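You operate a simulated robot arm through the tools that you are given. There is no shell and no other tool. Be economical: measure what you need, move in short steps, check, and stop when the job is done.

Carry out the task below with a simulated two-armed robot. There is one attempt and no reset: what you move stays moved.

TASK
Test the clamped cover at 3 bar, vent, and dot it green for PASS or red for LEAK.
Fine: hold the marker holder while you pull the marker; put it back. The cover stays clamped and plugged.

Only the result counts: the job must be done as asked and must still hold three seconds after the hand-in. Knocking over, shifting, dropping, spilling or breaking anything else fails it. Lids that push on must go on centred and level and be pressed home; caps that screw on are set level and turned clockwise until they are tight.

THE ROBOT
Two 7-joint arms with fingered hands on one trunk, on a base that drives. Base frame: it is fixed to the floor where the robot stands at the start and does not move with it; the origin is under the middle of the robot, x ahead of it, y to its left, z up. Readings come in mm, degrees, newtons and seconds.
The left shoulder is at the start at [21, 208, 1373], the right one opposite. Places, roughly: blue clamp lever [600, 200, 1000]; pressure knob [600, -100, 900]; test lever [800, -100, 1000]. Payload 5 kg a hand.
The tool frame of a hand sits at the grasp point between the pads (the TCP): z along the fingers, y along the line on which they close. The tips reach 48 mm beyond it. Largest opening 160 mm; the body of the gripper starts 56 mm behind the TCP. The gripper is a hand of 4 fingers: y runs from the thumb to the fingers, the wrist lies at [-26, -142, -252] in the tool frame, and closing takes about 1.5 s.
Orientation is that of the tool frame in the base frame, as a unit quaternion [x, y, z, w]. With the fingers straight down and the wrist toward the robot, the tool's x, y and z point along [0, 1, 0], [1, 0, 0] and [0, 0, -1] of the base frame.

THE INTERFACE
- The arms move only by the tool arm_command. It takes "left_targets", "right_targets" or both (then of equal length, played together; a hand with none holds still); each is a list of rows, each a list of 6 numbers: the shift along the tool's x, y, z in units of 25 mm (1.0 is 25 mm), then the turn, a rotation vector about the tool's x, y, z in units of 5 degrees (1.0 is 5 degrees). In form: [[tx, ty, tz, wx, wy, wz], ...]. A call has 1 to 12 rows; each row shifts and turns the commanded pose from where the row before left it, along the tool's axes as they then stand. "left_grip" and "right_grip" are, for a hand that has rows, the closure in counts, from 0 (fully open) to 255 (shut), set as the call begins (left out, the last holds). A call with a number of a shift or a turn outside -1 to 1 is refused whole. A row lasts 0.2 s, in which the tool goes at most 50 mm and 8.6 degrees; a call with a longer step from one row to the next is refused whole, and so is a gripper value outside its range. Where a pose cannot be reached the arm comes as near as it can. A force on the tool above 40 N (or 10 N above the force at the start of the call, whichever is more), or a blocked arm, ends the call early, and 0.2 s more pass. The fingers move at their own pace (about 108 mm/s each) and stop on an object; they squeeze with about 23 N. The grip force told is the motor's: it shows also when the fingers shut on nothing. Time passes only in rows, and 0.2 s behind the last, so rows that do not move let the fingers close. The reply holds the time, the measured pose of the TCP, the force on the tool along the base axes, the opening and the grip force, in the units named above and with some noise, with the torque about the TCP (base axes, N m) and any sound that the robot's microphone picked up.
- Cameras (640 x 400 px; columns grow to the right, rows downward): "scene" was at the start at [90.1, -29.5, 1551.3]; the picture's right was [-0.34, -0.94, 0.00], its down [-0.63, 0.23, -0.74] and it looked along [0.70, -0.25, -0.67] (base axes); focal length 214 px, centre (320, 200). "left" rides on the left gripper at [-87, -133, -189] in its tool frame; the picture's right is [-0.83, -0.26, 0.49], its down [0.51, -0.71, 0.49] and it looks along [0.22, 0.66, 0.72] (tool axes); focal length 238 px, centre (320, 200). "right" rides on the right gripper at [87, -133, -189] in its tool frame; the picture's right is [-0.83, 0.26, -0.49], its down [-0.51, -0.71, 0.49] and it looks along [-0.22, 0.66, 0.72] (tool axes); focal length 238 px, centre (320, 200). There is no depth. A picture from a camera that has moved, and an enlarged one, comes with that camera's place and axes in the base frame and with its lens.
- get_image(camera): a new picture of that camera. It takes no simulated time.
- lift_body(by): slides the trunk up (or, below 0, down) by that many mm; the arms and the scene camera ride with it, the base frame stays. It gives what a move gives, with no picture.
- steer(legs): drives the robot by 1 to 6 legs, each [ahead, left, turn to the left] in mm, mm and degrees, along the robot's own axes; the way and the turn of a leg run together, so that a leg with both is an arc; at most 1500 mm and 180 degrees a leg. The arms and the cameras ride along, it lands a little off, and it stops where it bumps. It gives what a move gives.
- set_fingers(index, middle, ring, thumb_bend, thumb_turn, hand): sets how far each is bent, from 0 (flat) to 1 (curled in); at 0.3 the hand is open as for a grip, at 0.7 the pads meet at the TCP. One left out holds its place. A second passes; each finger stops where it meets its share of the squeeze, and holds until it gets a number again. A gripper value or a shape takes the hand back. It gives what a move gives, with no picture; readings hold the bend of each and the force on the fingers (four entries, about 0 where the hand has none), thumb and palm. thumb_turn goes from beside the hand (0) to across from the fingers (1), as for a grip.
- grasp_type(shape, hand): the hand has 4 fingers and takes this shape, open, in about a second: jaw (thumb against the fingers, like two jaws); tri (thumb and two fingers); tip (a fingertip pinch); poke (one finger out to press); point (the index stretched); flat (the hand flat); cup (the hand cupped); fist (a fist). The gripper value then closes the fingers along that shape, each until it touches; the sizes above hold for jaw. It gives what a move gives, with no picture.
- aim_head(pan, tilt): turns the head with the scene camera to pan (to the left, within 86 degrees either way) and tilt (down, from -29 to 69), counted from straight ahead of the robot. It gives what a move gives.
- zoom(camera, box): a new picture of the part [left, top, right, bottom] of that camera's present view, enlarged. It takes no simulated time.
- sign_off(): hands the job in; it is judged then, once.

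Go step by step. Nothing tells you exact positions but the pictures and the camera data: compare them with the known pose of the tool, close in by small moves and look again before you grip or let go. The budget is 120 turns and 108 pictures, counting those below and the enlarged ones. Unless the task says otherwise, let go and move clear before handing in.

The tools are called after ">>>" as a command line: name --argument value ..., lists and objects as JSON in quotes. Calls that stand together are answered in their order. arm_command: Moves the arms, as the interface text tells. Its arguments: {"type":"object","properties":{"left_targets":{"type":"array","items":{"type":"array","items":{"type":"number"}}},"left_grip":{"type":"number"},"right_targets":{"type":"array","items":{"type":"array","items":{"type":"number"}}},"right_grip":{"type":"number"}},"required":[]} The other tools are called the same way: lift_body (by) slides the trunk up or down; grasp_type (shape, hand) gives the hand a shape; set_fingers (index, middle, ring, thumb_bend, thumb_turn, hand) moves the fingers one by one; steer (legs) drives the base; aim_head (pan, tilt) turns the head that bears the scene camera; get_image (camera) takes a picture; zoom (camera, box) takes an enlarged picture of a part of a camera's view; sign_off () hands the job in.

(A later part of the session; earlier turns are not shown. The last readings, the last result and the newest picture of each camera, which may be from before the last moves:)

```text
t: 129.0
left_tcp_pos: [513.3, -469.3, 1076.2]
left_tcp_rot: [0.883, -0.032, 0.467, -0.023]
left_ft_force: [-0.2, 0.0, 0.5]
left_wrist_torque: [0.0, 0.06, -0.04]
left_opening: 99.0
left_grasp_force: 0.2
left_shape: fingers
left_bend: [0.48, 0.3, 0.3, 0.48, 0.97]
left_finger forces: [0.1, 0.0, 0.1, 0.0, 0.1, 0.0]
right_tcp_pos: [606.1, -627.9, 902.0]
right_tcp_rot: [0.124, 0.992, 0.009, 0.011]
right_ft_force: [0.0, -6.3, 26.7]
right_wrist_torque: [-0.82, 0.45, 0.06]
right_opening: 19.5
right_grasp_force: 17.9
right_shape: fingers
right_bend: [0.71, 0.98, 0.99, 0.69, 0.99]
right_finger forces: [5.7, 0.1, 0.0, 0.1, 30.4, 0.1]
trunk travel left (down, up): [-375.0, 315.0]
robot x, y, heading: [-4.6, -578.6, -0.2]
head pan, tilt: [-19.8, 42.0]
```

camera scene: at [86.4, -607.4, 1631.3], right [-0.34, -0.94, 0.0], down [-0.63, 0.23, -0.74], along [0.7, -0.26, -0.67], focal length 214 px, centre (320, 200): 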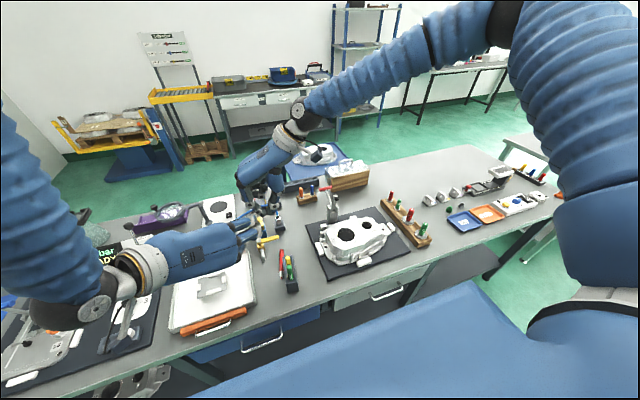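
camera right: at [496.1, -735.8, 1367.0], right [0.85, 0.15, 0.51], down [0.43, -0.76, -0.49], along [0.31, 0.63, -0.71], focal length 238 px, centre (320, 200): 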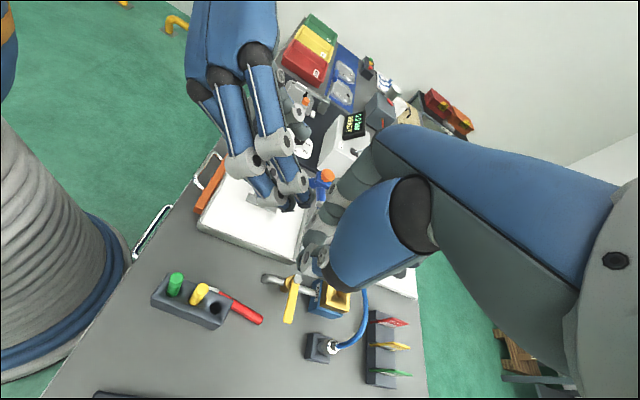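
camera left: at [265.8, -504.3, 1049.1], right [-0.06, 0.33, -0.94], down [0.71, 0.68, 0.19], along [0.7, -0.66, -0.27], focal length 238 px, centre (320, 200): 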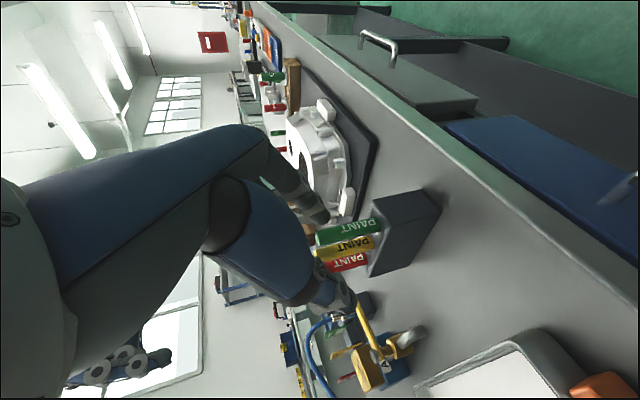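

It's gripped, but the thumb tip sits lower than the index. I'll reopen, roll the hand 10° so both tips reach equally deep, and close again for a sturdier hold.

>>> set_fingers --hand "right" --index 0.65 --thumb_bend 0.65

>>> arm_command --right_targets '[[0, 0, -0.2, 0, 0, 0], [0, 0.14, 0, 1, 0, 0], [0, 0.14, 0, 1, 0, 0], [0, 0, 0.25, 0, 0, 0], [0, 0, 0.1, 0, 0, 0]]'

>>> set_fingers --hand "right" --index 0.71 --thumb_bend 0.71

```text
t: 130.0
left_tcp_pos: [513.6, -470.2, 1076.0]
left_tcp_rot: [0.884, -0.031, 0.466, -0.024]
left_ft_force: [-0.4, -0.6, -0.1]
left_wrist_torque: [0.03, -0.02, 0.01]
left_opening: 99.1
left_grasp_force: 0.0
left_shape: fingers
left_bend: [0.48, 0.3, 0.3, 0.48, 0.97]
left_finger forces: [0.0, 0.0, 0.0, 0.0, 0.0, 0.0]
right_tcp_pos: [606.5, -627.2, 902.1]
right_tcp_rot: [0.123, 0.992, 0.008, 0.011]
right_ft_force: [-0.1, 1.0, 34.3]
right_wrist_torque: [-0.53, 0.53, -0.01]
right_opening: 27.7
right_grasp_force: 16.3
right_shape: fingers
right_bend: [0.65, 0.98, 0.99, 0.67, 0.99]
right_finger forces: [4.7, 0.0, 0.1, 0.0, 29.2, 0.1]
trunk travel left (down, up): [-375.0, 315.0]
robot x, y, heading: [-0.7, -578.0, -0.6]
head pan, tilt: [-19.8, 42.0]
```

```text
t: 131.1
left_tcp_pos: [513.7, -470.1, 1075.4]
left_tcp_rot: [0.884, -0.032, 0.466, -0.023]
left_ft_force: [0.1, 0.4, 0.2]
left_wrist_torque: [0.0, 0.01, -0.02]
left_opening: 99.2
left_grasp_force: 0.0
left_shape: fingers
left_bend: [0.48, 0.3, 0.3, 0.48, 0.97]
left_finger forces: [0.0, 0.1, 0.0, 0.0, 0.0, 0.1]
right_tcp_pos: [610.8, -617.8, 904.8]
right_tcp_rot: [0.124, 0.989, -0.074, 0.003]
right_ft_force: [-7.3, 0.4, 24.4]
right_wrist_torque: [0.76, -1.27, 0.25]
right_opening: 29.7
right_grasp_force: 13.0
right_shape: fingers
right_bend: [0.66, 0.98, 0.99, 0.65, 0.99]
right_finger forces: [2.6, 0.1, 22.5, 0.0, 0.0, 0.0]
trunk travel left (down, up): [-375.0, 315.0]
robot x, y, heading: [-5.1, -575.9, -0.3]
head pan, tilt: [-19.8, 42.0]
stopped in row 5 (right hand): the force on the tool passed its limit (the readings are from after the stop); the commanded pose is now the measured one
```

```text
t: 132.1
left_tcp_pos: [513.2, -469.6, 1075.8]
left_tcp_rot: [0.883, -0.032, 0.467, -0.023]
left_ft_force: [-0.8, -0.4, -0.1]
left_wrist_torque: [0.01, -0.01, -0.02]
left_opening: 99.1
left_grasp_force: 0.1
left_shape: fingers
left_bend: [0.48, 0.3, 0.3, 0.48, 0.97]
left_finger forces: [0.1, 0.1, 0.1, 0.0, 0.0, 0.0]
right_tcp_pos: [611.2, -617.3, 905.4]
right_tcp_rot: [0.125, 0.989, -0.074, 0.004]
right_ft_force: [1.0, 1.9, 34.8]
right_wrist_torque: [0.89, -2.04, 0.1]
right_opening: 14.2
right_grasp_force: 20.7
right_shape: fingers
right_bend: [0.71, 0.98, 0.99, 0.69, 0.99]
right_finger forces: [3.6, 0.1, 33.9, 0.0, 3.5, 0.0]
trunk travel left (down, up): [-375.0, 315.0]
robot x, y, heading: [-2.9, -575.4, -0.4]
head pan, tilt: [-19.8, 42.0]
```

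The curled ring finger now hits something at the side, so I'll revert the roll and use the plain grip that held before.

>>> set_fingers --hand "right" --index 0.65 --thumb_bend 0.65

>>> arm_command --right_targets '[[0, 0, -0.4, 0, 0, 0], [0, -0.16, -0.2, -1, 0, 0], [0, -0.16, 0, -1, 0, 0], [0.1, -0.1, 0, 0, 0, 0]]'

>>> zoom --camera "right" --box '[200, 170, 360, 330]'

```text
t: 133.1
left_tcp_pos: [511.8, -470.4, 1075.8]
left_tcp_rot: [0.884, -0.031, 0.467, -0.023]
left_ft_force: [0.2, 0.5, -0.2]
left_wrist_torque: [0.02, -0.04, -0.02]
left_opening: 99.3
left_grasp_force: 0.1
left_shape: fingers
left_bend: [0.48, 0.3, 0.3, 0.48, 0.97]
left_finger forces: [0.0, 0.0, 0.0, 0.1, 0.0, 0.0]
right_tcp_pos: [610.5, -619.1, 904.9]
right_tcp_rot: [0.124, 0.989, -0.075, 0.003]
right_ft_force: [3.5, 4.5, 41.7]
right_wrist_torque: [1.04, -2.41, 0.02]
right_opening: 29.9
right_grasp_force: 21.1
right_shape: fingers
right_bend: [0.66, 0.98, 0.99, 0.65, 0.99]
right_finger forces: [2.3, 0.0, 39.5, 0.0, 0.1, 0.0]
trunk travel left (down, up): [-375.0, 315.0]
robot x, y, heading: [-4.9, -577.8, -0.2]
head pan, tilt: [-19.8, 42.0]
```

```text
t: 134.1
left_tcp_pos: [513.8, -470.7, 1074.7]
left_tcp_rot: [0.884, -0.031, 0.465, -0.024]
left_ft_force: [0.1, 0.5, -1.3]
left_wrist_torque: [-0.03, -0.04, -0.01]
left_opening: 98.9
left_grasp_force: 0.1
left_shape: fingers
left_bend: [0.48, 0.3, 0.3, 0.48, 0.97]
left_finger forces: [0.0, 0.0, 0.1, 0.1, 0.0, 0.0]
right_tcp_pos: [606.5, -625.9, 919.3]
right_tcp_rot: [0.123, 0.992, 0.011, 0.012]
right_ft_force: [-0.1, 0.2, 0.0]
right_wrist_torque: [-0.06, -0.02, 0.01]
right_opening: 31.1
right_grasp_force: 0.1
right_shape: fingers
right_bend: [0.65, 0.98, 0.99, 0.65, 0.99]
right_finger forces: [0.1, 0.0, 0.1, 0.1, 0.1, 0.0]
trunk travel left (down, up): [-375.0, 315.0]
robot x, y, heading: [-4.9, -574.4, -0.5]
head pan, tilt: [-19.8, 42.0]
```

```text
2.50 times, centred on (280, 250) of right
camera zoom: at [484.0, -736.4, 1103.2], right [0.86, 0.04, 0.51], down [0.33, -0.8, -0.5], along [0.39, 0.6, -0.7], focal length 596 px, centre (420, 75)
```

zoom: 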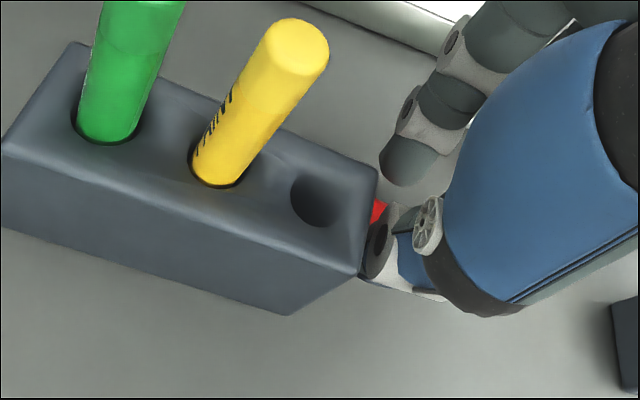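

The marker moved a few mm left; I'll shift 6 mm, go down and close gently, then lift.

>>> arm_command --right_targets '[[0, 0.25, 0, 0, 0, 0], [0, 0, 0.35, 0, 0, 0], [0, 0, 0.35, 0, 0, 0]]'

>>> set_fingers --hand "right" --index 0.7 --thumb_bend 0.7

```text
t: 134.9
left_tcp_pos: [512.7, -470.6, 1074.9]
left_tcp_rot: [0.884, -0.031, 0.467, -0.023]
left_ft_force: [0.2, 0.6, 0.6]
left_wrist_torque: [0.0, -0.03, -0.01]
left_opening: 99.2
left_grasp_force: 0.1
left_shape: fingers
left_bend: [0.48, 0.3, 0.3, 0.48, 0.97]
left_finger forces: [0.0, 0.1, 0.1, 0.0, 0.1, 0.0]
right_tcp_pos: [608.4, -621.4, 903.9]
right_tcp_rot: [0.124, 0.992, 0.011, 0.011]
right_ft_force: [-1.2, -2.0, 12.2]
right_wrist_torque: [-0.48, 0.21, 0.03]
right_opening: 32.0
right_grasp_force: 7.1
right_shape: fingers
right_bend: [0.65, 0.98, 0.99, 0.65, 0.99]
right_finger forces: [0.0, 0.0, 0.0, 0.0, 13.0, 0.0]
trunk travel left (down, up): [-375.0, 315.0]
robot x, y, heading: [-5.9, -577.0, -0.3]
head pan, tilt: [-19.8, 42.0]
```

```text
t: 135.9
left_tcp_pos: [513.5, -470.3, 1075.4]
left_tcp_rot: [0.884, -0.032, 0.466, -0.023]
left_ft_force: [0.0, 0.1, -0.9]
left_wrist_torque: [0.02, -0.03, 0.0]
left_opening: 99.2
left_grasp_force: 0.0
left_shape: fingers
left_bend: [0.48, 0.3, 0.3, 0.48, 0.97]
left_finger forces: [0.0, 0.0, 0.1, 0.0, 0.1, 0.0]
right_tcp_pos: [608.2, -621.0, 902.8]
right_tcp_rot: [0.123, 0.992, 0.01, 0.012]
right_ft_force: [-0.7, -3.5, 16.8]
right_wrist_torque: [-0.43, 0.26, 0.02]
right_opening: 19.9
right_grasp_force: 11.0
right_shape: fingers
right_bend: [0.69, 0.98, 0.99, 0.68, 0.99]
right_finger forces: [4.0, 0.0, 0.0, 0.1, 17.6, 0.0]
trunk travel left (down, up): [-375.0, 315.0]
robot x, y, heading: [-5.6, -577.0, -0.5]
head pan, tilt: [-19.8, 42.0]
```

Gripped again (19.9 mm). Lift slowly and check.

>>> arm_command --right_targets '[[0, 0, -0.15, 0, 0, 0], [0, 0, -0.25, 0, 0, 0], [0, 0, -0.3, 0, 0, 0], [0, 0, -0.4, 0, 0, 0], [0, 0, -0.4, 0, 0, 0], [0, 0, -0.4, 0, 0, 0], [0, 0, -0.4, 0, 0, 0], [0, 0, -0.4, 0, 0, 0], [0, 0, -0.4, 0, 0, 0], [0, 0, -0.4, 0, 0, 0], [0, 0, -0.4, 0, 0, 0], [0, 0, -0.2, 0, 0, 0]]'

>>> zoom --camera "scene" --box '[230, 190, 330, 290]'

```text
t: 138.5
left_tcp_pos: [514.0, -470.1, 1074.5]
left_tcp_rot: [0.884, -0.032, 0.465, -0.023]
left_ft_force: [-0.2, 0.8, -0.3]
left_wrist_torque: [0.01, 0.02, 0.02]
left_opening: 99.1
left_grasp_force: 0.0
left_shape: fingers
left_bend: [0.48, 0.3, 0.3, 0.48, 0.97]
left_finger forces: [0.0, 0.0, 0.0, 0.0, 0.0, 0.0]
right_tcp_pos: [605.5, -621.9, 1003.2]
right_tcp_rot: [0.123, 0.992, 0.011, 0.012]
right_ft_force: [0.2, 0.5, 0.7]
right_wrist_torque: [0.0, 0.01, 0.01]
right_opening: 20.1
right_grasp_force: 3.0
right_shape: fingers
right_bend: [0.68, 0.98, 0.99, 0.68, 0.99]
right_finger forces: [3.1, 0.0, 0.1, 0.1, 2.8, 0.1]
trunk travel left (down, up): [-375.0, 315.0]
robot x, y, heading: [-3.2, -576.2, -0.3]
head pan, tilt: [-19.8, 42.0]
```

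```text
4.00 times, centred on (280, 240) of scene
camera zoom: at [85.8, -607.2, 1551.3], right [-0.34, -0.94, 0.0], down [-0.63, 0.23, -0.74], along [0.7, -0.26, -0.67], focal length 858 px, centre (480, 40)
```

zoom: 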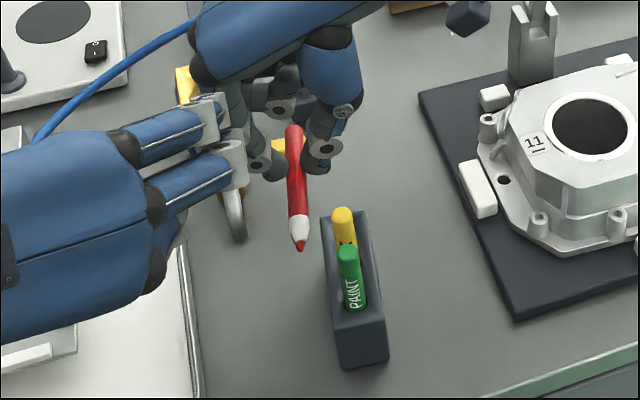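

The marker is held, level, tip toward me. The left fingers are too near, so the left hand retreats while the right rises a bit; then I'll tilt the marker upright slowly.

>>> arm_command --left_targets '[[0, 0, -1, 0, 0, 0], [0, 0, -1, 0, 0, 0], [0, 0, -1, 0, 0, 0], [0, 0, -1, 0, 0, 0], [0, 0, -1, 0, 0, 0], [0, 0, 0, 0, 0, 0]]' --right_targets '[[0, 0, -0.2, 0, 0, 0], [0, 0, -0.4, 0, 0, 0], [0, 0, -0.5, 0, 0, 0], [0, 0, -0.5, 0, 0, 0], [0, 0, -0.5, 0, 0, 0], [0, 0, -0.3, 0, 0, 0]]'

>>> arm_command --right_targets '[[0, 0, 0, 0, 0, -0.4], [0, 0, 0, 0, 0, -0.6], [0, 0, 0, 0, 0, -0.7], [0, 0, 0, 0, 0, -0.6], [0, 0, 0, 0, 0, -0.4], [0, 0, 0, 0, -0.4, 0], [0, 0, 0, 0, -0.6, 0], [0, 0, 0, 0, -0.8, 0], [0, 0, 0, 0, -0.8, 0], [0, 0, 0, 0, -0.8, 0], [0, 0, 0, 0, -0.8, 0], [0, 0, 0, 0, -0.8, 0]]'

```text
t: 139.9
left_tcp_pos: [518.7, -480.8, 1092.1]
left_tcp_rot: [0.884, -0.032, 0.465, -0.023]
left_ft_force: [0.2, 0.9, 0.0]
left_wrist_torque: [-0.05, -0.04, 0.0]
left_opening: 99.1
left_grasp_force: 0.0
left_shape: fingers
left_bend: [0.48, 0.3, 0.3, 0.48, 0.97]
left_finger forces: [0.0, 0.0, 0.1, 0.1, 0.1, 0.1]
left hand out of reach, approached as far as the arm can: row 1, 2, 3, 4, 5
right_tcp_pos: [604.5, -623.4, 1064.4]
right_tcp_rot: [0.123, 0.992, 0.01, 0.012]
right_ft_force: [-0.3, 0.0, -1.0]
right_wrist_torque: [-0.03, 0.01, -0.01]
right_opening: 19.9
right_grasp_force: 3.1
right_shape: fingers
right_bend: [0.68, 0.98, 0.99, 0.68, 0.99]
right_finger forces: [3.2, 0.0, 0.0, 0.1, 2.7, 0.1]
trunk travel left (down, up): [-375.0, 315.0]
robot x, y, heading: [-4.9, -575.9, -0.1]
head pan, tilt: [-19.8, 42.0]
```

```text
t: 142.5
left_tcp_pos: [517.4, -480.4, 1090.6]
left_tcp_rot: [0.885, -0.032, 0.464, -0.023]
left_ft_force: [-27.9, 1.7, -17.9]
left_wrist_torque: [1.73, 0.53, -2.76]
left_opening: 98.9
left_grasp_force: 0.1
left_shape: fingers
left_bend: [0.48, 0.3, 0.28, 0.48, 0.97]
left_finger forces: [0.0, 0.0, 0.0, 0.1, 0.1, 0.0]
right_tcp_pos: [605.3, -623.4, 1066.3]
right_tcp_rot: [0.01, 0.973, 0.008, 0.232]
right_ft_force: [26.7, -2.2, 18.1]
right_wrist_torque: [0.77, 1.72, -1.07]
right_opening: 19.9
right_grasp_force: 3.1
right_shape: fingers
right_bend: [0.68, 0.98, 0.99, 0.68, 0.99]
right_finger forces: [3.2, 0.1, 0.0, 0.2, 2.9, 0.0]
trunk travel left (down, up): [-375.0, 315.0]
robot x, y, heading: [-4.3, -575.5, -0.2]
head pan, tilt: [-19.8, 42.0]
```

The hands are touching each other. I'll ease the right hand away ahead while the left un-tilts back to fingers-down, which frees space.

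>>> arm_command --left_targets '[[0, 0, 0, 0, 0, 0], [0, 0, 0, 0, 0, 0], [0, 0, -0.3, 0, -0.8, 0], [0, 0, -0.3, 0, -1, 0], [0, 0, -0.3, 0, -1, 0], [0, 0, -0.3, 0, -1, 0], [0, 0, -0.3, 0, -1, 0], [0, 0, -0.3, 0, -1, 0], [0, 0, -0.3, 0, -1, 0], [0, 0, -0.3, 0, -1, 0]]' --right_targets '[[-0.4, 0, 0.2, 0, 0, 0], [-0.4, 0, 0.2, 0, 0, 0], [-0.3, 0, 0.15, 0, 0, 0], [0, 0, 0, 0, 0, 0], [0, 0, 0, 0, 0, 0], [0, 0, 0, 0, 0, 0], [0, 0, 0, 0, 0, 0], [0, 0, 0, 0, 0, 0], [0, 0, 0, 0, 0, 0], [0, 0, 0, 0, 0, 0]]'

>>> get_image --camera "scene"

```text
t: 144.7
left_tcp_pos: [484.2, -481.4, 1139.2]
left_tcp_rot: [0.989, -0.022, 0.145, -0.03]
left_ft_force: [2.7, 2.6, 1.4]
left_wrist_torque: [-0.39, 0.25, -0.05]
left_opening: 99.5
left_grasp_force: 0.1
left_shape: fingers
left_bend: [0.48, 0.3, 0.3, 0.48, 0.98]
left_finger forces: [0.0, 0.0, 0.0, 0.0, 0.0, 0.1]
right_tcp_pos: [637.7, -622.9, 1062.3]
right_tcp_rot: [0.008, 0.974, 0.005, 0.228]
right_ft_force: [0.5, -0.3, -0.8]
right_wrist_torque: [0.07, 0.05, 0.01]
right_opening: 19.9
right_grasp_force: 3.0
right_shape: fingers
right_bend: [0.68, 0.98, 0.99, 0.68, 0.99]
right_finger forces: [2.9, 0.0, 0.0, 0.0, 2.6, 0.0]
trunk travel left (down, up): [-375.0, 315.0]
robot x, y, heading: [-2.0, -576.8, 0.0]
head pan, tilt: [-19.8, 42.0]
```

```text
15 pictures are left
camera scene: at [87.2, -604.7, 1551.3], right [-0.34, -0.94, 0.0], down [-0.63, 0.23, -0.74], along [0.7, -0.26, -0.67], focal length 214 px, centre (320, 200)
```

scene: 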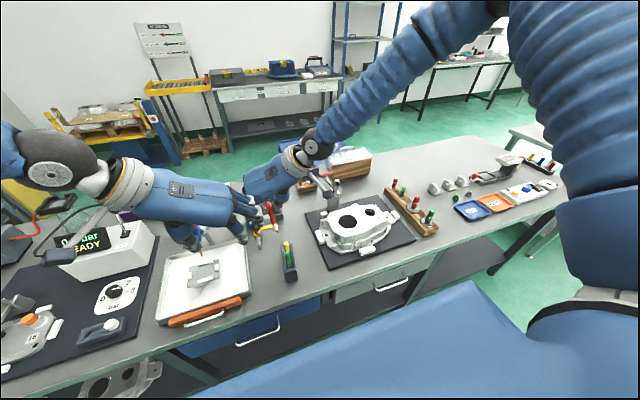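

The marker is still held and the hands are apart. I'll move the left hand further left, finish the tilt to about 50°, raise the trunk 150 mm to clear everything, and drive to the cover.

>>> arm_command --left_targets '[[0, -0.8, 0, 0, 0, 0], [0, -0.8, 0, 0, 0, 0], [0, -0.8, 0, 0, 0, 0], [0, -0.8, 0, 0, 0, 0], [0, -0.8, 0, 0, 0, 0], [0, -0.8, 0, 0, 0, 0], [0, 0, 0, 0, 0, 0], [0, 0, 0, 0, 0, 0], [0, 0, 0, 0, 0, 0], [0, 0, 0, 0, 0, 0]]' --right_targets '[[0, 0, 0, 0, 0, 0], [0, 0, 0, 0, -0.3, 0], [0, 0, 0, 0, -0.5, 0], [0, 0, 0, 0, -0.6, 0], [0, 0, 0, 0, -0.6, 0], [0, 0, 0, 0, -0.6, 0], [0, 0, 0, 0, -0.6, 0], [0, 0, 0, 0, -0.6, 0], [0, 0, 0, 0, -0.6, 0], [0, 0, 0, 0, -0.3, 0]]'

>>> lift_body --by 150

>>> steer --legs '[[0, 370, 0], [0, 370, 0]]'

>>> aim_head --pan -5 --tilt 50

>>> get_image --camera "scene"

```text
t: 146.9
left_tcp_pos: [485.8, -361.8, 1147.9]
left_tcp_rot: [0.989, -0.022, 0.144, -0.032]
left_ft_force: [0.3, -0.2, 0.6]
left_wrist_torque: [0.0, 0.02, 0.03]
left_opening: 99.2
left_grasp_force: 0.1
left_shape: fingers
left_bend: [0.48, 0.3, 0.3, 0.48, 0.97]
left_finger forces: [0.0, 0.1, 0.0, 0.1, 0.0, 0.0]
right_tcp_pos: [635.1, -623.6, 1063.4]
right_tcp_rot: [0.009, 0.906, 0.007, 0.423]
right_ft_force: [-0.6, 0.1, -0.1]
right_wrist_torque: [0.01, -0.02, -0.01]
right_opening: 19.9
right_grasp_force: 2.8
right_shape: fingers
right_bend: [0.68, 0.98, 0.99, 0.68, 0.99]
right_finger forces: [3.0, 0.0, 0.1, 0.1, 2.7, 0.1]
trunk travel left (down, up): [-375.0, 315.0]
robot x, y, heading: [-4.1, -578.1, -0.2]
head pan, tilt: [-19.8, 42.0]
```

```text
t: 148.6
left_tcp_pos: [485.0, -363.5, 1296.1]
left_tcp_rot: [0.989, -0.023, 0.144, -0.032]
left_ft_force: [-0.2, -0.9, 0.4]
left_wrist_torque: [0.01, 0.01, -0.02]
left_opening: 99.4
left_grasp_force: 0.0
left_shape: fingers
left_bend: [0.48, 0.3, 0.3, 0.48, 0.97]
left_finger forces: [0.0, 0.0, 0.1, 0.1, 0.1, 0.1]
right_tcp_pos: [633.9, -623.0, 1213.1]
right_tcp_rot: [0.01, 0.907, 0.007, 0.422]
right_ft_force: [0.6, 0.0, -0.4]
right_wrist_torque: [0.01, -0.03, 0.02]
right_opening: 20.0
right_grasp_force: 3.1
right_shape: fingers
right_bend: [0.68, 0.98, 0.99, 0.68, 0.99]
right_finger forces: [2.8, 0.1, 0.0, 0.1, 2.7, 0.1]
trunk travel left (down, up): [-525.0, 165.0]
robot x, y, heading: [-1.9, -575.0, -0.1]
head pan, tilt: [-19.8, 42.0]
```

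```text
t: 153.0
left_tcp_pos: [493.4, 377.3, 1297.4]
left_tcp_rot: [0.989, -0.024, 0.144, -0.032]
left_ft_force: [0.4, 0.8, 0.4]
left_wrist_torque: [0.02, -0.02, 0.01]
left_opening: 99.3
left_grasp_force: 0.1
left_shape: fingers
left_bend: [0.48, 0.3, 0.3, 0.48, 0.97]
left_finger forces: [0.0, 0.0, 0.0, 0.1, 0.0, 0.0]
right_tcp_pos: [641.5, 114.7, 1212.9]
right_tcp_rot: [0.013, 0.906, 0.004, 0.423]
right_ft_force: [-0.3, -0.4, 0.1]
right_wrist_torque: [0.0, 0.0, -0.01]
right_opening: 20.0
right_grasp_force: 3.1
right_shape: fingers
right_bend: [0.68, 0.98, 0.99, 0.68, 0.99]
right_finger forces: [2.9, 0.0, 0.0, 0.0, 2.7, 0.1]
trunk travel left (down, up): [-525.0, 165.0]
robot x, y, heading: [1.7, 164.7, -0.6]
head pan, tilt: [-19.8, 42.0]
```

```text
t: 153.7
left_tcp_pos: [494.0, 378.0, 1297.5]
left_tcp_rot: [0.989, -0.025, 0.144, -0.032]
left_ft_force: [-0.6, 0.1, 0.0]
left_wrist_torque: [-0.02, 0.02, 0.0]
left_opening: 99.4
left_grasp_force: 0.0
left_shape: fingers
left_bend: [0.48, 0.3, 0.3, 0.48, 0.97]
left_finger forces: [0.0, 0.1, 0.0, 0.0, 0.0, 0.0]
right_tcp_pos: [640.9, 115.2, 1213.7]
right_tcp_rot: [0.013, 0.906, 0.005, 0.422]
right_ft_force: [0.4, 0.2, -0.3]
right_wrist_torque: [0.0, -0.01, -0.01]
right_opening: 19.9
right_grasp_force: 2.4
right_shape: fingers
right_bend: [0.68, 0.98, 0.99, 0.68, 0.99]
right_finger forces: [2.8, 0.0, 0.0, 0.0, 2.6, 0.1]
trunk travel left (down, up): [-525.0, 165.0]
robot x, y, heading: [1.2, 165.5, -0.7]
head pan, tilt: [-5.0, 50.0]
```

```text
14 pictures are left
camera scene: at [91.2, 157.2, 1690.1], right [-0.1, -0.99, 0.0], down [-0.76, 0.08, -0.64], along [0.64, -0.06, -0.77], focal length 214 px, centre (320, 200)
```

scene: 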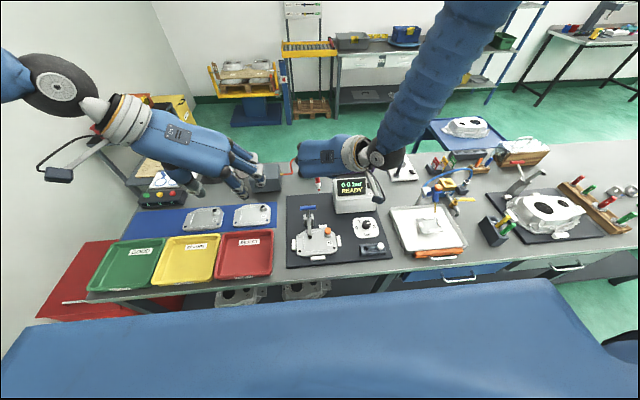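

The marker survived the drive. I'll line up over a free spot of cover 16 near [507,90], below its label, and lower the trunk.

>>> arm_command --right_targets '[[0.3, -0.1, -0.36, 0, 0, 0], [0.5, -0.2, -0.6, 0, 0, 0], [0.5, -0.2, -0.6, 0, 0, 0], [0.5, -0.2, -0.6, 0, 0, 0], [0.5, -0.2, -0.6, 0, 0, 0], [0.49, -0.1, -0.6, 0, 0, 0]]'

>>> lift_body --by -150

>>> zoom --camera "scene" --box '[270, 170, 390, 290]'

```text
t: 155.1
left_tcp_pos: [494.3, 378.7, 1297.6]
left_tcp_rot: [0.989, -0.025, 0.144, -0.033]
left_ft_force: [-0.7, -1.2, 0.2]
left_wrist_torque: [0.0, -0.05, -0.04]
left_opening: 99.2
left_grasp_force: 0.1
left_shape: fingers
left_bend: [0.48, 0.3, 0.3, 0.48, 0.97]
left_finger forces: [0.0, 0.0, 0.1, 0.0, 0.1, 0.0]
right_tcp_pos: [531.8, 93.0, 1213.4]
right_tcp_rot: [0.013, 0.906, 0.004, 0.423]
right_ft_force: [0.6, -0.2, 0.1]
right_wrist_torque: [-0.02, 0.0, -0.03]
right_opening: 19.8
right_grasp_force: 2.3
right_shape: fingers
right_bend: [0.68, 0.98, 0.99, 0.68, 0.99]
right_finger forces: [2.7, 0.0, 0.0, 0.0, 2.6, 0.1]
trunk travel left (down, up): [-525.0, 165.0]
robot x, y, heading: [1.8, 167.2, -0.9]
head pan, tilt: [-5.0, 50.0]
```

```text
t: 156.9
left_tcp_pos: [493.8, 377.4, 1147.2]
left_tcp_rot: [0.989, -0.025, 0.144, -0.032]
left_ft_force: [0.1, -0.8, 0.0]
left_wrist_torque: [0.03, -0.03, 0.02]
left_opening: 99.4
left_grasp_force: 0.1
left_shape: fingers
left_bend: [0.48, 0.3, 0.3, 0.48, 0.97]
left_finger forces: [0.1, 0.0, 0.0, 0.1, 0.0, 0.1]
right_tcp_pos: [533.2, 91.6, 1063.5]
right_tcp_rot: [0.013, 0.906, 0.004, 0.422]
right_ft_force: [-0.1, 1.1, -0.5]
right_wrist_torque: [0.0, 0.0, 0.0]
right_opening: 19.8
right_grasp_force: 2.4
right_shape: fingers
right_bend: [0.68, 0.98, 0.99, 0.68, 0.99]
right_finger forces: [2.8, 0.1, 0.0, 0.0, 2.5, 0.0]
trunk travel left (down, up): [-375.0, 315.0]
robot x, y, heading: [4.8, 163.7, -0.6]
head pan, tilt: [-5.0, 50.0]
```

```text
3.33 times, centred on (330, 230) of scene
camera zoom: at [90.9, 156.8, 1540.3], right [-0.1, -1.0, 0.0], down [-0.76, 0.08, -0.64], along [0.64, -0.06, -0.77], focal length 715 px, centre (287, 100)
```

zoom: 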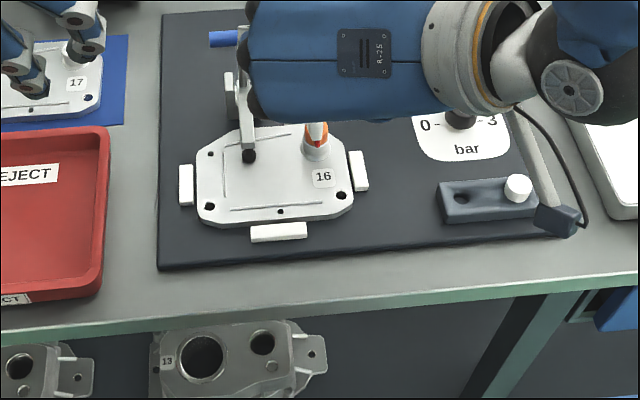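

The marker tip is above the free area at about [510,90]. I'll come down 80 mm and check the tip gap.

>>> arm_command --right_targets '[[0.4, 0, 0.33, 0, 0, 0], [0.5, 0, 0.42, 0, 0, 0], [0.5, 0, 0.42, 0, 0, 0], [0.5, 0, 0.42, 0, 0, 0], [0.5, 0, 0.42, 0, 0, 0]]'

>>> zoom --camera "scene" --box '[300, 180, 350, 230]'

```text
t: 158.1
left_tcp_pos: [494.5, 377.0, 1147.2]
left_tcp_rot: [0.989, -0.025, 0.144, -0.032]
left_ft_force: [0.5, -1.3, 0.8]
left_wrist_torque: [-0.01, 0.01, -0.05]
left_opening: 99.4
left_grasp_force: 0.1
left_shape: fingers
left_bend: [0.48, 0.3, 0.3, 0.48, 0.97]
left_finger forces: [0.1, 0.1, 0.0, 0.0, 0.0, 0.0]
right_tcp_pos: [532.6, 96.4, 984.0]
right_tcp_rot: [0.013, 0.906, 0.005, 0.423]
right_ft_force: [0.2, -0.4, -0.9]
right_wrist_torque: [0.02, 0.05, 0.0]
right_opening: 19.7
right_grasp_force: 3.1
right_shape: fingers
right_bend: [0.68, 0.98, 0.99, 0.68, 0.99]
right_finger forces: [2.8, 0.0, 0.0, 0.0, 2.7, 0.0]
trunk travel left (down, up): [-375.0, 315.0]
robot x, y, heading: [-0.3, 166.6, -0.7]
head pan, tilt: [-5.0, 50.0]
```

```text
8.00 times, centred on (325, 205) of scene
camera zoom: at [91.5, 157.0, 1540.1], right [-0.1, -0.99, 0.0], down [-0.76, 0.08, -0.64], along [0.64, -0.06, -0.77], focal length 1716 px, centre (280, 160)
```

zoom: 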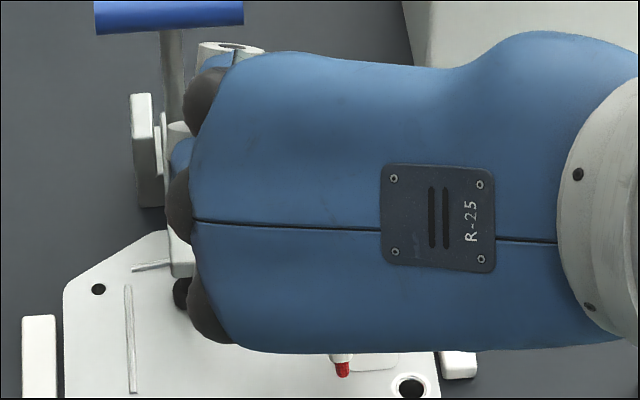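

The tip is about 16 mm above the cover. I'll shift 6 mm away from the clamp and approach gently.

>>> arm_command --right_targets '[[0, -0.25, 0, 0, 0, 0], [0.25, 0, 0.2, 0, 0, 0], [0.12, 0, 0.1, 0, 0, 0]]'

>>> arm_command --right_targets '[[0.07, 0, 0.06, 0, 0, 0], [0.07, 0, 0.06, 0, 0, 0]]'

>>> zoom --camera "scene" --box '[310, 210, 350, 250]'

```text
t: 158.9
left_tcp_pos: [492.9, 377.5, 1147.7]
left_tcp_rot: [0.989, -0.025, 0.144, -0.032]
left_ft_force: [0.1, -0.4, 0.4]
left_wrist_torque: [0.0, 0.0, 0.01]
left_opening: 99.1
left_grasp_force: 0.0
left_shape: fingers
left_bend: [0.48, 0.3, 0.3, 0.48, 0.97]
left_finger forces: [0.0, 0.0, 0.0, 0.0, 0.1, 0.0]
right_tcp_pos: [532.5, 87.7, 974.4]
right_tcp_rot: [0.013, 0.906, 0.004, 0.423]
right_ft_force: [0.8, 0.0, -0.3]
right_wrist_torque: [-0.01, -0.02, 0.0]
right_opening: 19.9
right_grasp_force: 2.7
right_shape: fingers
right_bend: [0.68, 0.98, 0.99, 0.68, 0.99]
right_finger forces: [2.7, 0.0, 0.1, 0.0, 2.7, 0.1]
trunk travel left (down, up): [-375.0, 315.0]
robot x, y, heading: [0.4, 163.7, -0.7]
head pan, tilt: [-5.0, 50.0]
```

```text
t: 159.5
left_tcp_pos: [495.4, 378.0, 1147.3]
left_tcp_rot: [0.989, -0.025, 0.144, -0.031]
left_ft_force: [-0.4, 0.2, 0.0]
left_wrist_torque: [-0.02, -0.01, -0.04]
left_opening: 99.3
left_grasp_force: 0.1
left_shape: fingers
left_bend: [0.48, 0.3, 0.3, 0.48, 0.97]
left_finger forces: [0.0, 0.0, 0.0, 0.0, 0.0, 0.0]
right_tcp_pos: [531.4, 88.0, 967.4]
right_tcp_rot: [0.013, 0.906, 0.005, 0.423]
right_ft_force: [-0.6, -0.5, 0.0]
right_wrist_torque: [0.01, 0.0, 0.0]
right_opening: 19.4
right_grasp_force: 2.0
right_shape: fingers
right_bend: [0.68, 0.98, 0.99, 0.68, 0.99]
right_finger forces: [2.5, 0.0, 0.0, 0.1, 2.4, 0.1]
trunk travel left (down, up): [-375.0, 315.0]
robot x, y, heading: [1.0, 167.0, -0.5]
head pan, tilt: [-5.0, 50.0]
```

```text
10.00 times, centred on (330, 230) of scene
camera zoom: at [91.1, 156.9, 1540.1], right [-0.1, -1.0, 0.0], down [-0.76, 0.08, -0.64], along [0.64, -0.06, -0.77], focal length 2145 px, centre (220, -100)
```

zoom: 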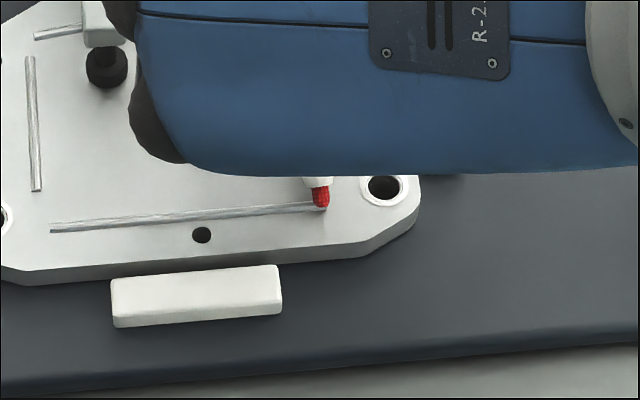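

The tip is right at the end of a raised rib. I'll lift a little, move 10 mm onto the flat, press down lightly, hold, and lift to look.

>>> arm_command --right_targets '[[-0.15, 0, -0.13, 0, 0, 0], [-0.256, 0, 0.308, 0, 0, 0], [0.12, 0, 0.1, 0, 0, 0], [0.07, 0, 0.06, 0, 0, 0], [0.06, 0, 0.05, 0, 0, 0]]'

>>> arm_command --right_targets '[[0.06, 0, 0.05, 0, 0, 0], [0.06, 0, 0.05, 0, 0, 0], [0, 0, 0, 0, 0, 0], [0, 0, 0, 0, 0, 0]]'

>>> arm_command --right_targets '[[-0.15, 0, -0.13, 0, 0, 0], [-0.3, 0, -0.25, 0, 0, 0], [-0.3, 0, -0.25, 0, 0, 0], [-0.3, 0, -0.25, 0, 0, 0]]'

>>> zoom --camera "scene" --box '[310, 205, 350, 245]'

```text
t: 160.7
left_tcp_pos: [493.5, 377.8, 1147.4]
left_tcp_rot: [0.989, -0.025, 0.143, -0.032]
left_ft_force: [0.2, 0.3, 0.6]
left_wrist_torque: [0.0, 0.0, 0.01]
left_opening: 99.4
left_grasp_force: 0.0
left_shape: fingers
left_bend: [0.48, 0.3, 0.3, 0.48, 0.97]
left_finger forces: [0.0, 0.0, 0.1, 0.1, 0.0, 0.0]
right_tcp_pos: [541.5, 87.8, 965.7]
right_tcp_rot: [0.013, 0.906, 0.004, 0.422]
right_ft_force: [-0.3, 0.3, 0.7]
right_wrist_torque: [-0.01, 0.03, 0.02]
right_opening: 19.3
right_grasp_force: 2.6
right_shape: fingers
right_bend: [0.68, 0.98, 0.99, 0.68, 0.99]
right_finger forces: [2.7, 0.1, 0.0, 0.0, 2.8, 0.0]
trunk travel left (down, up): [-375.0, 315.0]
robot x, y, heading: [2.2, 165.2, -0.8]
head pan, tilt: [-5.0, 50.0]
```

```text
t: 161.7
left_tcp_pos: [494.3, 377.4, 1147.8]
left_tcp_rot: [0.989, -0.025, 0.144, -0.031]
left_ft_force: [0.2, 0.4, -0.9]
left_wrist_torque: [-0.02, -0.01, 0.01]
left_opening: 99.3
left_grasp_force: 0.2
left_shape: fingers
left_bend: [0.48, 0.3, 0.3, 0.48, 0.97]
left_finger forces: [0.0, 0.0, 0.1, 0.0, 0.0, 0.0]
right_tcp_pos: [542.2, 87.1, 962.0]
right_tcp_rot: [0.013, 0.907, 0.005, 0.422]
right_ft_force: [-0.7, 1.3, 1.6]
right_wrist_torque: [0.03, -0.04, 0.01]
right_opening: 19.2
right_grasp_force: 3.2
right_shape: fingers
right_bend: [0.68, 0.98, 0.99, 0.68, 0.99]
right_finger forces: [3.4, 0.0, 0.0, 0.0, 3.0, 0.0]
trunk travel left (down, up): [-375.0, 315.0]
robot x, y, heading: [3.9, 166.6, -0.9]
head pan, tilt: [-5.0, 50.0]
```

```text
t: 162.7
left_tcp_pos: [494.2, 378.1, 1147.8]
left_tcp_rot: [0.989, -0.025, 0.144, -0.031]
left_ft_force: [-0.3, 0.2, -0.8]
left_wrist_torque: [0.03, -0.04, -0.02]
left_opening: 98.9
left_grasp_force: 0.0
left_shape: fingers
left_bend: [0.48, 0.3, 0.3, 0.48, 0.97]
left_finger forces: [0.0, 0.1, 0.0, 0.0, 0.0, 0.0]
right_tcp_pos: [543.1, 86.5, 995.3]
right_tcp_rot: [0.012, 0.906, 0.003, 0.423]
right_ft_force: [-1.3, 0.9, 0.0]
right_wrist_torque: [-0.04, 0.02, 0.02]
right_opening: 12.8
right_grasp_force: 0.1
right_shape: fingers
right_bend: [0.7, 0.98, 0.99, 0.7, 0.99]
right_finger forces: [0.0, 0.1, 0.1, 0.1, 0.0, 0.0]
trunk travel left (down, up): [-375.0, 315.0]
robot x, y, heading: [1.4, 170.4, -0.7]
head pan, tilt: [-5.0, 50.0]
```

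```text
10.00 times, centred on (330, 225) of scene
camera zoom: at [90.7, 157.1, 1540.1], right [-0.1, -1.0, 0.0], down [-0.76, 0.08, -0.64], along [0.64, -0.06, -0.77], focal length 2145 px, centre (220, -50)
```

zoom: 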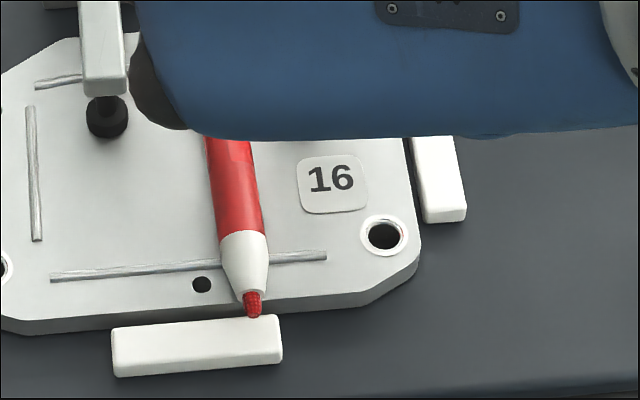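

The marker slipped out during lift-off and lies on the cover, tip toward me. I'll move the right hand away to see the whole cover and whether a dot was made.

>>> arm_command --right_targets '[[-0.7, 0, -0.58, 0, 0, 0], [-0.7, 0, -0.58, 0, 0, 0], [-0.7, 0, -0.58, 0, 0, 0], [0, -1, 0, 0, 0, 0], [0, -1, 0, 0, 0, 0], [0, -1, 0, 0, 0, 0], [0, -1, 0, 0, 0, 0], [0, -1, 0, 0, 0, 0], [0, -1, 0, 0, 0, 0], [0, -1, 0, 0, 0, 0]]'

>>> zoom --camera "scene" --box '[285, 190, 365, 260]'

```text
t: 164.9
left_tcp_pos: [493.7, 376.0, 1148.2]
left_tcp_rot: [0.989, -0.024, 0.143, -0.031]
left_ft_force: [-1.2, 0.2, 0.0]
left_wrist_torque: [0.05, 0.0, 0.01]
left_opening: 99.1
left_grasp_force: 0.1
left_shape: fingers
left_bend: [0.48, 0.3, 0.3, 0.48, 0.97]
left_finger forces: [0.0, 0.0, 0.0, 0.1, 0.0, 0.0]
right_tcp_pos: [536.8, -90.0, 1058.5]
right_tcp_rot: [0.013, 0.906, 0.005, 0.423]
right_ft_force: [-0.4, -0.3, 0.0]
right_wrist_torque: [0.07, 0.01, 0.04]
right_opening: 12.6
right_grasp_force: 0.0
right_shape: fingers
right_bend: [0.7, 0.98, 0.99, 0.7, 0.99]
right_finger forces: [0.0, 0.0, 0.0, 0.1, 0.1, 0.0]
trunk travel left (down, up): [-375.0, 315.0]
robot x, y, heading: [3.5, 164.5, -0.6]
head pan, tilt: [-5.0, 50.0]
```

```text
5.71 times, centred on (325, 225) of scene
camera zoom: at [90.9, 155.7, 1540.1], right [-0.1, -1.0, 0.0], down [-0.76, 0.08, -0.64], along [0.64, -0.06, -0.77], focal length 1226 px, centre (291, 57)
```

zoom: 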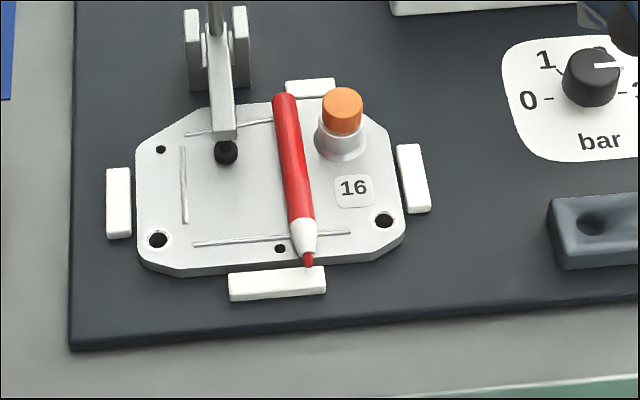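

There's no dot: at that slant the marker only pivoted in the pinch. It must be pressed upright. The clamp blocks the right hand here, so I'll pick it with the left hand (thumb on the clamp side), and first move the right hand away.

>>> arm_command --left_targets '[[0, 0, 0, 0, 0, 0], [0.13, 0.97, 0, 0, -0.3, 0], [0.13, 0.97, 0, 0, -0.3, 0], [0.13, 0.97, 0, 0, -0.3, 0], [0.13, 0.97, 0, 0, -0.3, 0], [0.13, 0.97, 0, 0, -0.3, 0], [0.13, 0.97, 0, 0, -0.3, 0], [0.13, 0.97, 0, 0, -0.3, 0], [0.13, 0.97, 0, 0, -0.3, 0], [0.13, 0.97, 0, 0, -0.3, 0], [0.13, 0.97, 0, 0, -0.3, 0], [0.13, 0.9, 0, 0, -0.3, 0]]' --right_targets '[[0, -1, 0, 0, 0, 0], [0, -1, 0, 0, 0, 0], [0, -1, 0, 0, 0, 0], [0, -1, 0, 0, 0, 0], [0, -1, 0, 0, 0, 0], [0, -1, 0, 0, 0, 0], [0, -1, 0, 0, 0, 0], [0, -1, 0, 0, 0, 0], [0, 0, 0, 0, 0, 0], [0, 0, 0, 0, 0, 0], [0, 0, 0, 0, 0, 0], [0, 0, 0, 0, 0, 0]]'

>>> set_fingers --hand "left" --index 0.65 --thumb_bend 0.65 --middle 0.0 --ring 0.0

```text
t: 167.5
left_tcp_pos: [517.9, 109.9, 1135.7]
left_tcp_rot: [0.999, -0.02, 0.001, -0.035]
left_ft_force: [0.6, -0.6, -0.2]
left_wrist_torque: [0.03, 0.07, -0.01]
left_opening: 99.4
left_grasp_force: 0.0
left_shape: fingers
left_bend: [0.48, 0.3, 0.3, 0.48, 0.97]
left_finger forces: [0.0, 0.0, 0.0, 0.1, 0.0, 0.0]
right_tcp_pos: [537.4, -288.7, 1055.4]
right_tcp_rot: [0.012, 0.906, 0.004, 0.423]
right_ft_force: [0.0, -0.6, -0.3]
right_wrist_torque: [0.07, 0.0, 0.05]
right_opening: 12.7
right_grasp_force: 0.1
right_shape: fingers
right_bend: [0.7, 0.98, 0.99, 0.7, 0.99]
right_finger forces: [0.1, 0.0, 0.0, 0.0, 0.0, 0.0]
trunk travel left (down, up): [-375.0, 315.0]
robot x, y, heading: [0.9, 167.3, -0.7]
head pan, tilt: [-5.0, 50.0]
```

```text
t: 168.5
left_tcp_pos: [518.9, 111.0, 1135.3]
left_tcp_rot: [0.999, -0.019, 0.0, -0.035]
left_ft_force: [0.6, -0.1, 0.2]
left_wrist_torque: [0.02, 0.0, -0.01]
left_opening: 32.6
left_grasp_force: 0.0
left_shape: fingers
left_bend: [0.65, 0.0, 0.0, 0.65, 0.97]
left_finger forces: [0.0, 0.1, 0.1, 0.0, 0.0, 0.1]
right_tcp_pos: [536.6, -288.5, 1055.8]
right_tcp_rot: [0.013, 0.906, 0.004, 0.423]
right_ft_force: [-0.5, 0.7, -0.6]
right_wrist_torque: [0.0, 0.05, 0.02]
right_opening: 12.8
right_grasp_force: 0.1
right_shape: fingers
right_bend: [0.7, 0.98, 0.99, 0.7, 0.99]
right_finger forces: [0.0, 0.0, 0.0, 0.0, 0.0, 0.0]
trunk travel left (down, up): [-375.0, 315.0]
robot x, y, heading: [3.4, 166.4, -0.9]
head pan, tilt: [-5.0, 50.0]
```

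The left hand is above the marker. Descending most of the way and checking.

>>> arm_command --left_targets '[[0.45, 0.06, 0, 0, 0, 0], [0, 0, 0.87, 0, 0, 0], [0, 0, 0.87, 0, 0, 0], [0, 0, 0.87, 0, 0, 0], [0, 0, 0.87, 0, 0, 0], [0, 0, 0.87, 0, 0, 0], [0, 0, 0.87, 0, 0, 0], [0, 0, 0.87, 0, 0, 0], [0, 0, 0.87, 0, 0, 0]]'

>>> zoom --camera "left" --box '[240, 150, 440, 350]'

```text
t: 170.5
left_tcp_pos: [532.6, 120.9, 961.0]
left_tcp_rot: [0.999, -0.02, 0.001, -0.035]
left_ft_force: [0.6, -0.6, 0.9]
left_wrist_torque: [0.02, 0.08, 0.02]
left_opening: 32.2
left_grasp_force: 0.0
left_shape: fingers
left_bend: [0.65, 0.0, 0.0, 0.65, 0.98]
left_finger forces: [0.1, 0.0, 0.0, 0.1, 0.0, 0.0]
right_tcp_pos: [537.6, -287.3, 1056.1]
right_tcp_rot: [0.013, 0.906, 0.004, 0.423]
right_ft_force: [-0.3, -0.5, -0.6]
right_wrist_torque: [0.0, 0.03, 0.01]
right_opening: 12.5
right_grasp_force: 0.0
right_shape: fingers
right_bend: [0.7, 0.98, 0.99, 0.7, 0.99]
right_finger forces: [0.1, 0.0, 0.0, 0.1, 0.0, 0.1]
trunk travel left (down, up): [-375.0, 315.0]
robot x, y, heading: [5.7, 165.6, -0.3]
head pan, tilt: [-5.0, 50.0]
```

```text
2.00 times, centred on (340, 250) of left
camera zoom: at [450.3, 243.5, 1159.6], right [-0.82, 0.33, -0.47], down [0.54, 0.72, -0.44], along [0.19, -0.61, -0.77], focal length 477 px, centre (280, 100)
```

zoom: 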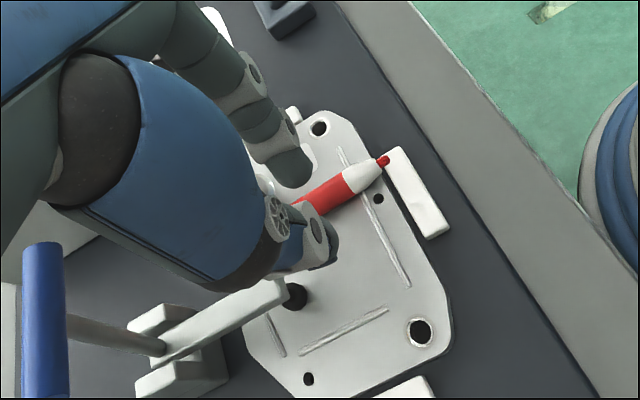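

The marker is at y≈110, so I'll shift 16 mm right, descend to the surface, and close gently as in the successful pick.

>>> arm_command --left_targets '[[0, 0.64, 0, 0, 0, 0], [0, 0, 0.5, 0, 0, 0], [0, 0, 0.5, 0, 0, 0], [0, 0, 0.3, 0, 0, 0], [0, 0, 0.12, 0, 0, 0]]'

>>> set_fingers --hand "left" --index 0.7 --thumb_bend 0.7

```text
t: 171.7
left_tcp_pos: [531.0, 105.0, 926.6]
left_tcp_rot: [0.999, -0.019, 0.003, -0.033]
left_ft_force: [-1.8, -6.0, 31.3]
left_wrist_torque: [-0.9, 0.63, 0.11]
left_opening: 29.9
left_grasp_force: 16.1
left_shape: fingers
left_bend: [0.66, 0.0, 0.0, 0.65, 0.97]
left_finger forces: [32.5, 0.0, 0.0, 0.0, 0.0, 0.0]
right_tcp_pos: [536.4, -288.5, 1056.9]
right_tcp_rot: [0.013, 0.906, 0.005, 0.423]
right_ft_force: [0.9, -0.3, 0.1]
right_wrist_torque: [0.02, -0.01, -0.01]
right_opening: 12.4
right_grasp_force: 0.1
right_shape: fingers
right_bend: [0.7, 0.98, 0.99, 0.7, 0.99]
right_finger forces: [0.0, 0.0, 0.0, 0.1, 0.0, 0.0]
trunk travel left (down, up): [-375.0, 315.0]
robot x, y, heading: [5.8, 167.3, -0.9]
head pan, tilt: [-5.0, 50.0]
```

```text
t: 172.7
left_tcp_pos: [529.3, 105.6, 926.1]
left_tcp_rot: [0.999, -0.02, 0.002, -0.033]
left_ft_force: [3.8, -11.0, 39.2]
left_wrist_torque: [-0.95, 0.43, 0.23]
left_opening: 20.1
left_grasp_force: 22.7
left_shape: fingers
left_bend: [0.68, 0.0, 0.0, 0.68, 0.98]
left_finger forces: [39.4, 0.0, 0.0, 0.1, 5.0, 0.1]
right_tcp_pos: [535.1, -288.3, 1057.1]
right_tcp_rot: [0.012, 0.906, 0.004, 0.422]
right_ft_force: [0.9, 0.6, 0.4]
right_wrist_torque: [0.01, -0.01, 0.01]
right_opening: 12.4
right_grasp_force: 0.1
right_shape: fingers
right_bend: [0.7, 0.98, 0.99, 0.7, 0.99]
right_finger forces: [0.0, 0.0, 0.1, 0.0, 0.0, 0.1]
trunk travel left (down, up): [-375.0, 315.0]
robot x, y, heading: [4.9, 165.3, -0.8]
head pan, tilt: [-5.0, 50.0]
```

Gripped at 20 mm. Lift gently.

>>> arm_command --left_targets '[[0, 0, -0.08, 0, 0, 0], [0, 0, -0.15, 0, 0, 0], [0, 0, -0.25, 0, 0, 0], [0, 0, -0.3, 0, 0, 0], [0, 0, -0.4, 0, 0, 0], [0, 0, -0.4, 0, 0, 0], [0, 0, -0.4, 0, 0, 0], [0, 0, -0.4, 0, 0, 0], [0, 0, -0.4, 0, 0, 0], [0, 0, -0.4, 0, 0, 0], [0, 0, -0.4, 0, 0, 0], [0, 0, -0.2, 0, 0, 0]]'

```text
t: 175.3
left_tcp_pos: [528.9, 101.1, 1017.8]
left_tcp_rot: [0.999, -0.02, 0.001, -0.035]
left_ft_force: [-0.4, 1.2, -0.1]
left_wrist_torque: [0.01, 0.01, -0.02]
left_opening: 20.5
left_grasp_force: 2.8
left_shape: fingers
left_bend: [0.68, 0.0, 0.0, 0.68, 0.98]
left_finger forces: [2.8, 0.0, 0.1, 0.0, 2.8, 0.0]
right_tcp_pos: [535.9, -287.5, 1056.3]
right_tcp_rot: [0.013, 0.906, 0.005, 0.423]
right_ft_force: [0.0, -1.1, 0.1]
right_wrist_torque: [-0.01, 0.01, -0.03]
right_opening: 12.7
right_grasp_force: 0.0
right_shape: fingers
right_bend: [0.7, 0.98, 0.99, 0.7, 0.99]
right_finger forces: [0.0, 0.0, 0.0, 0.0, 0.0, 0.1]
trunk travel left (down, up): [-375.0, 315.0]
robot x, y, heading: [6.5, 162.5, -0.5]
head pan, tilt: [-5.0, 50.0]
```

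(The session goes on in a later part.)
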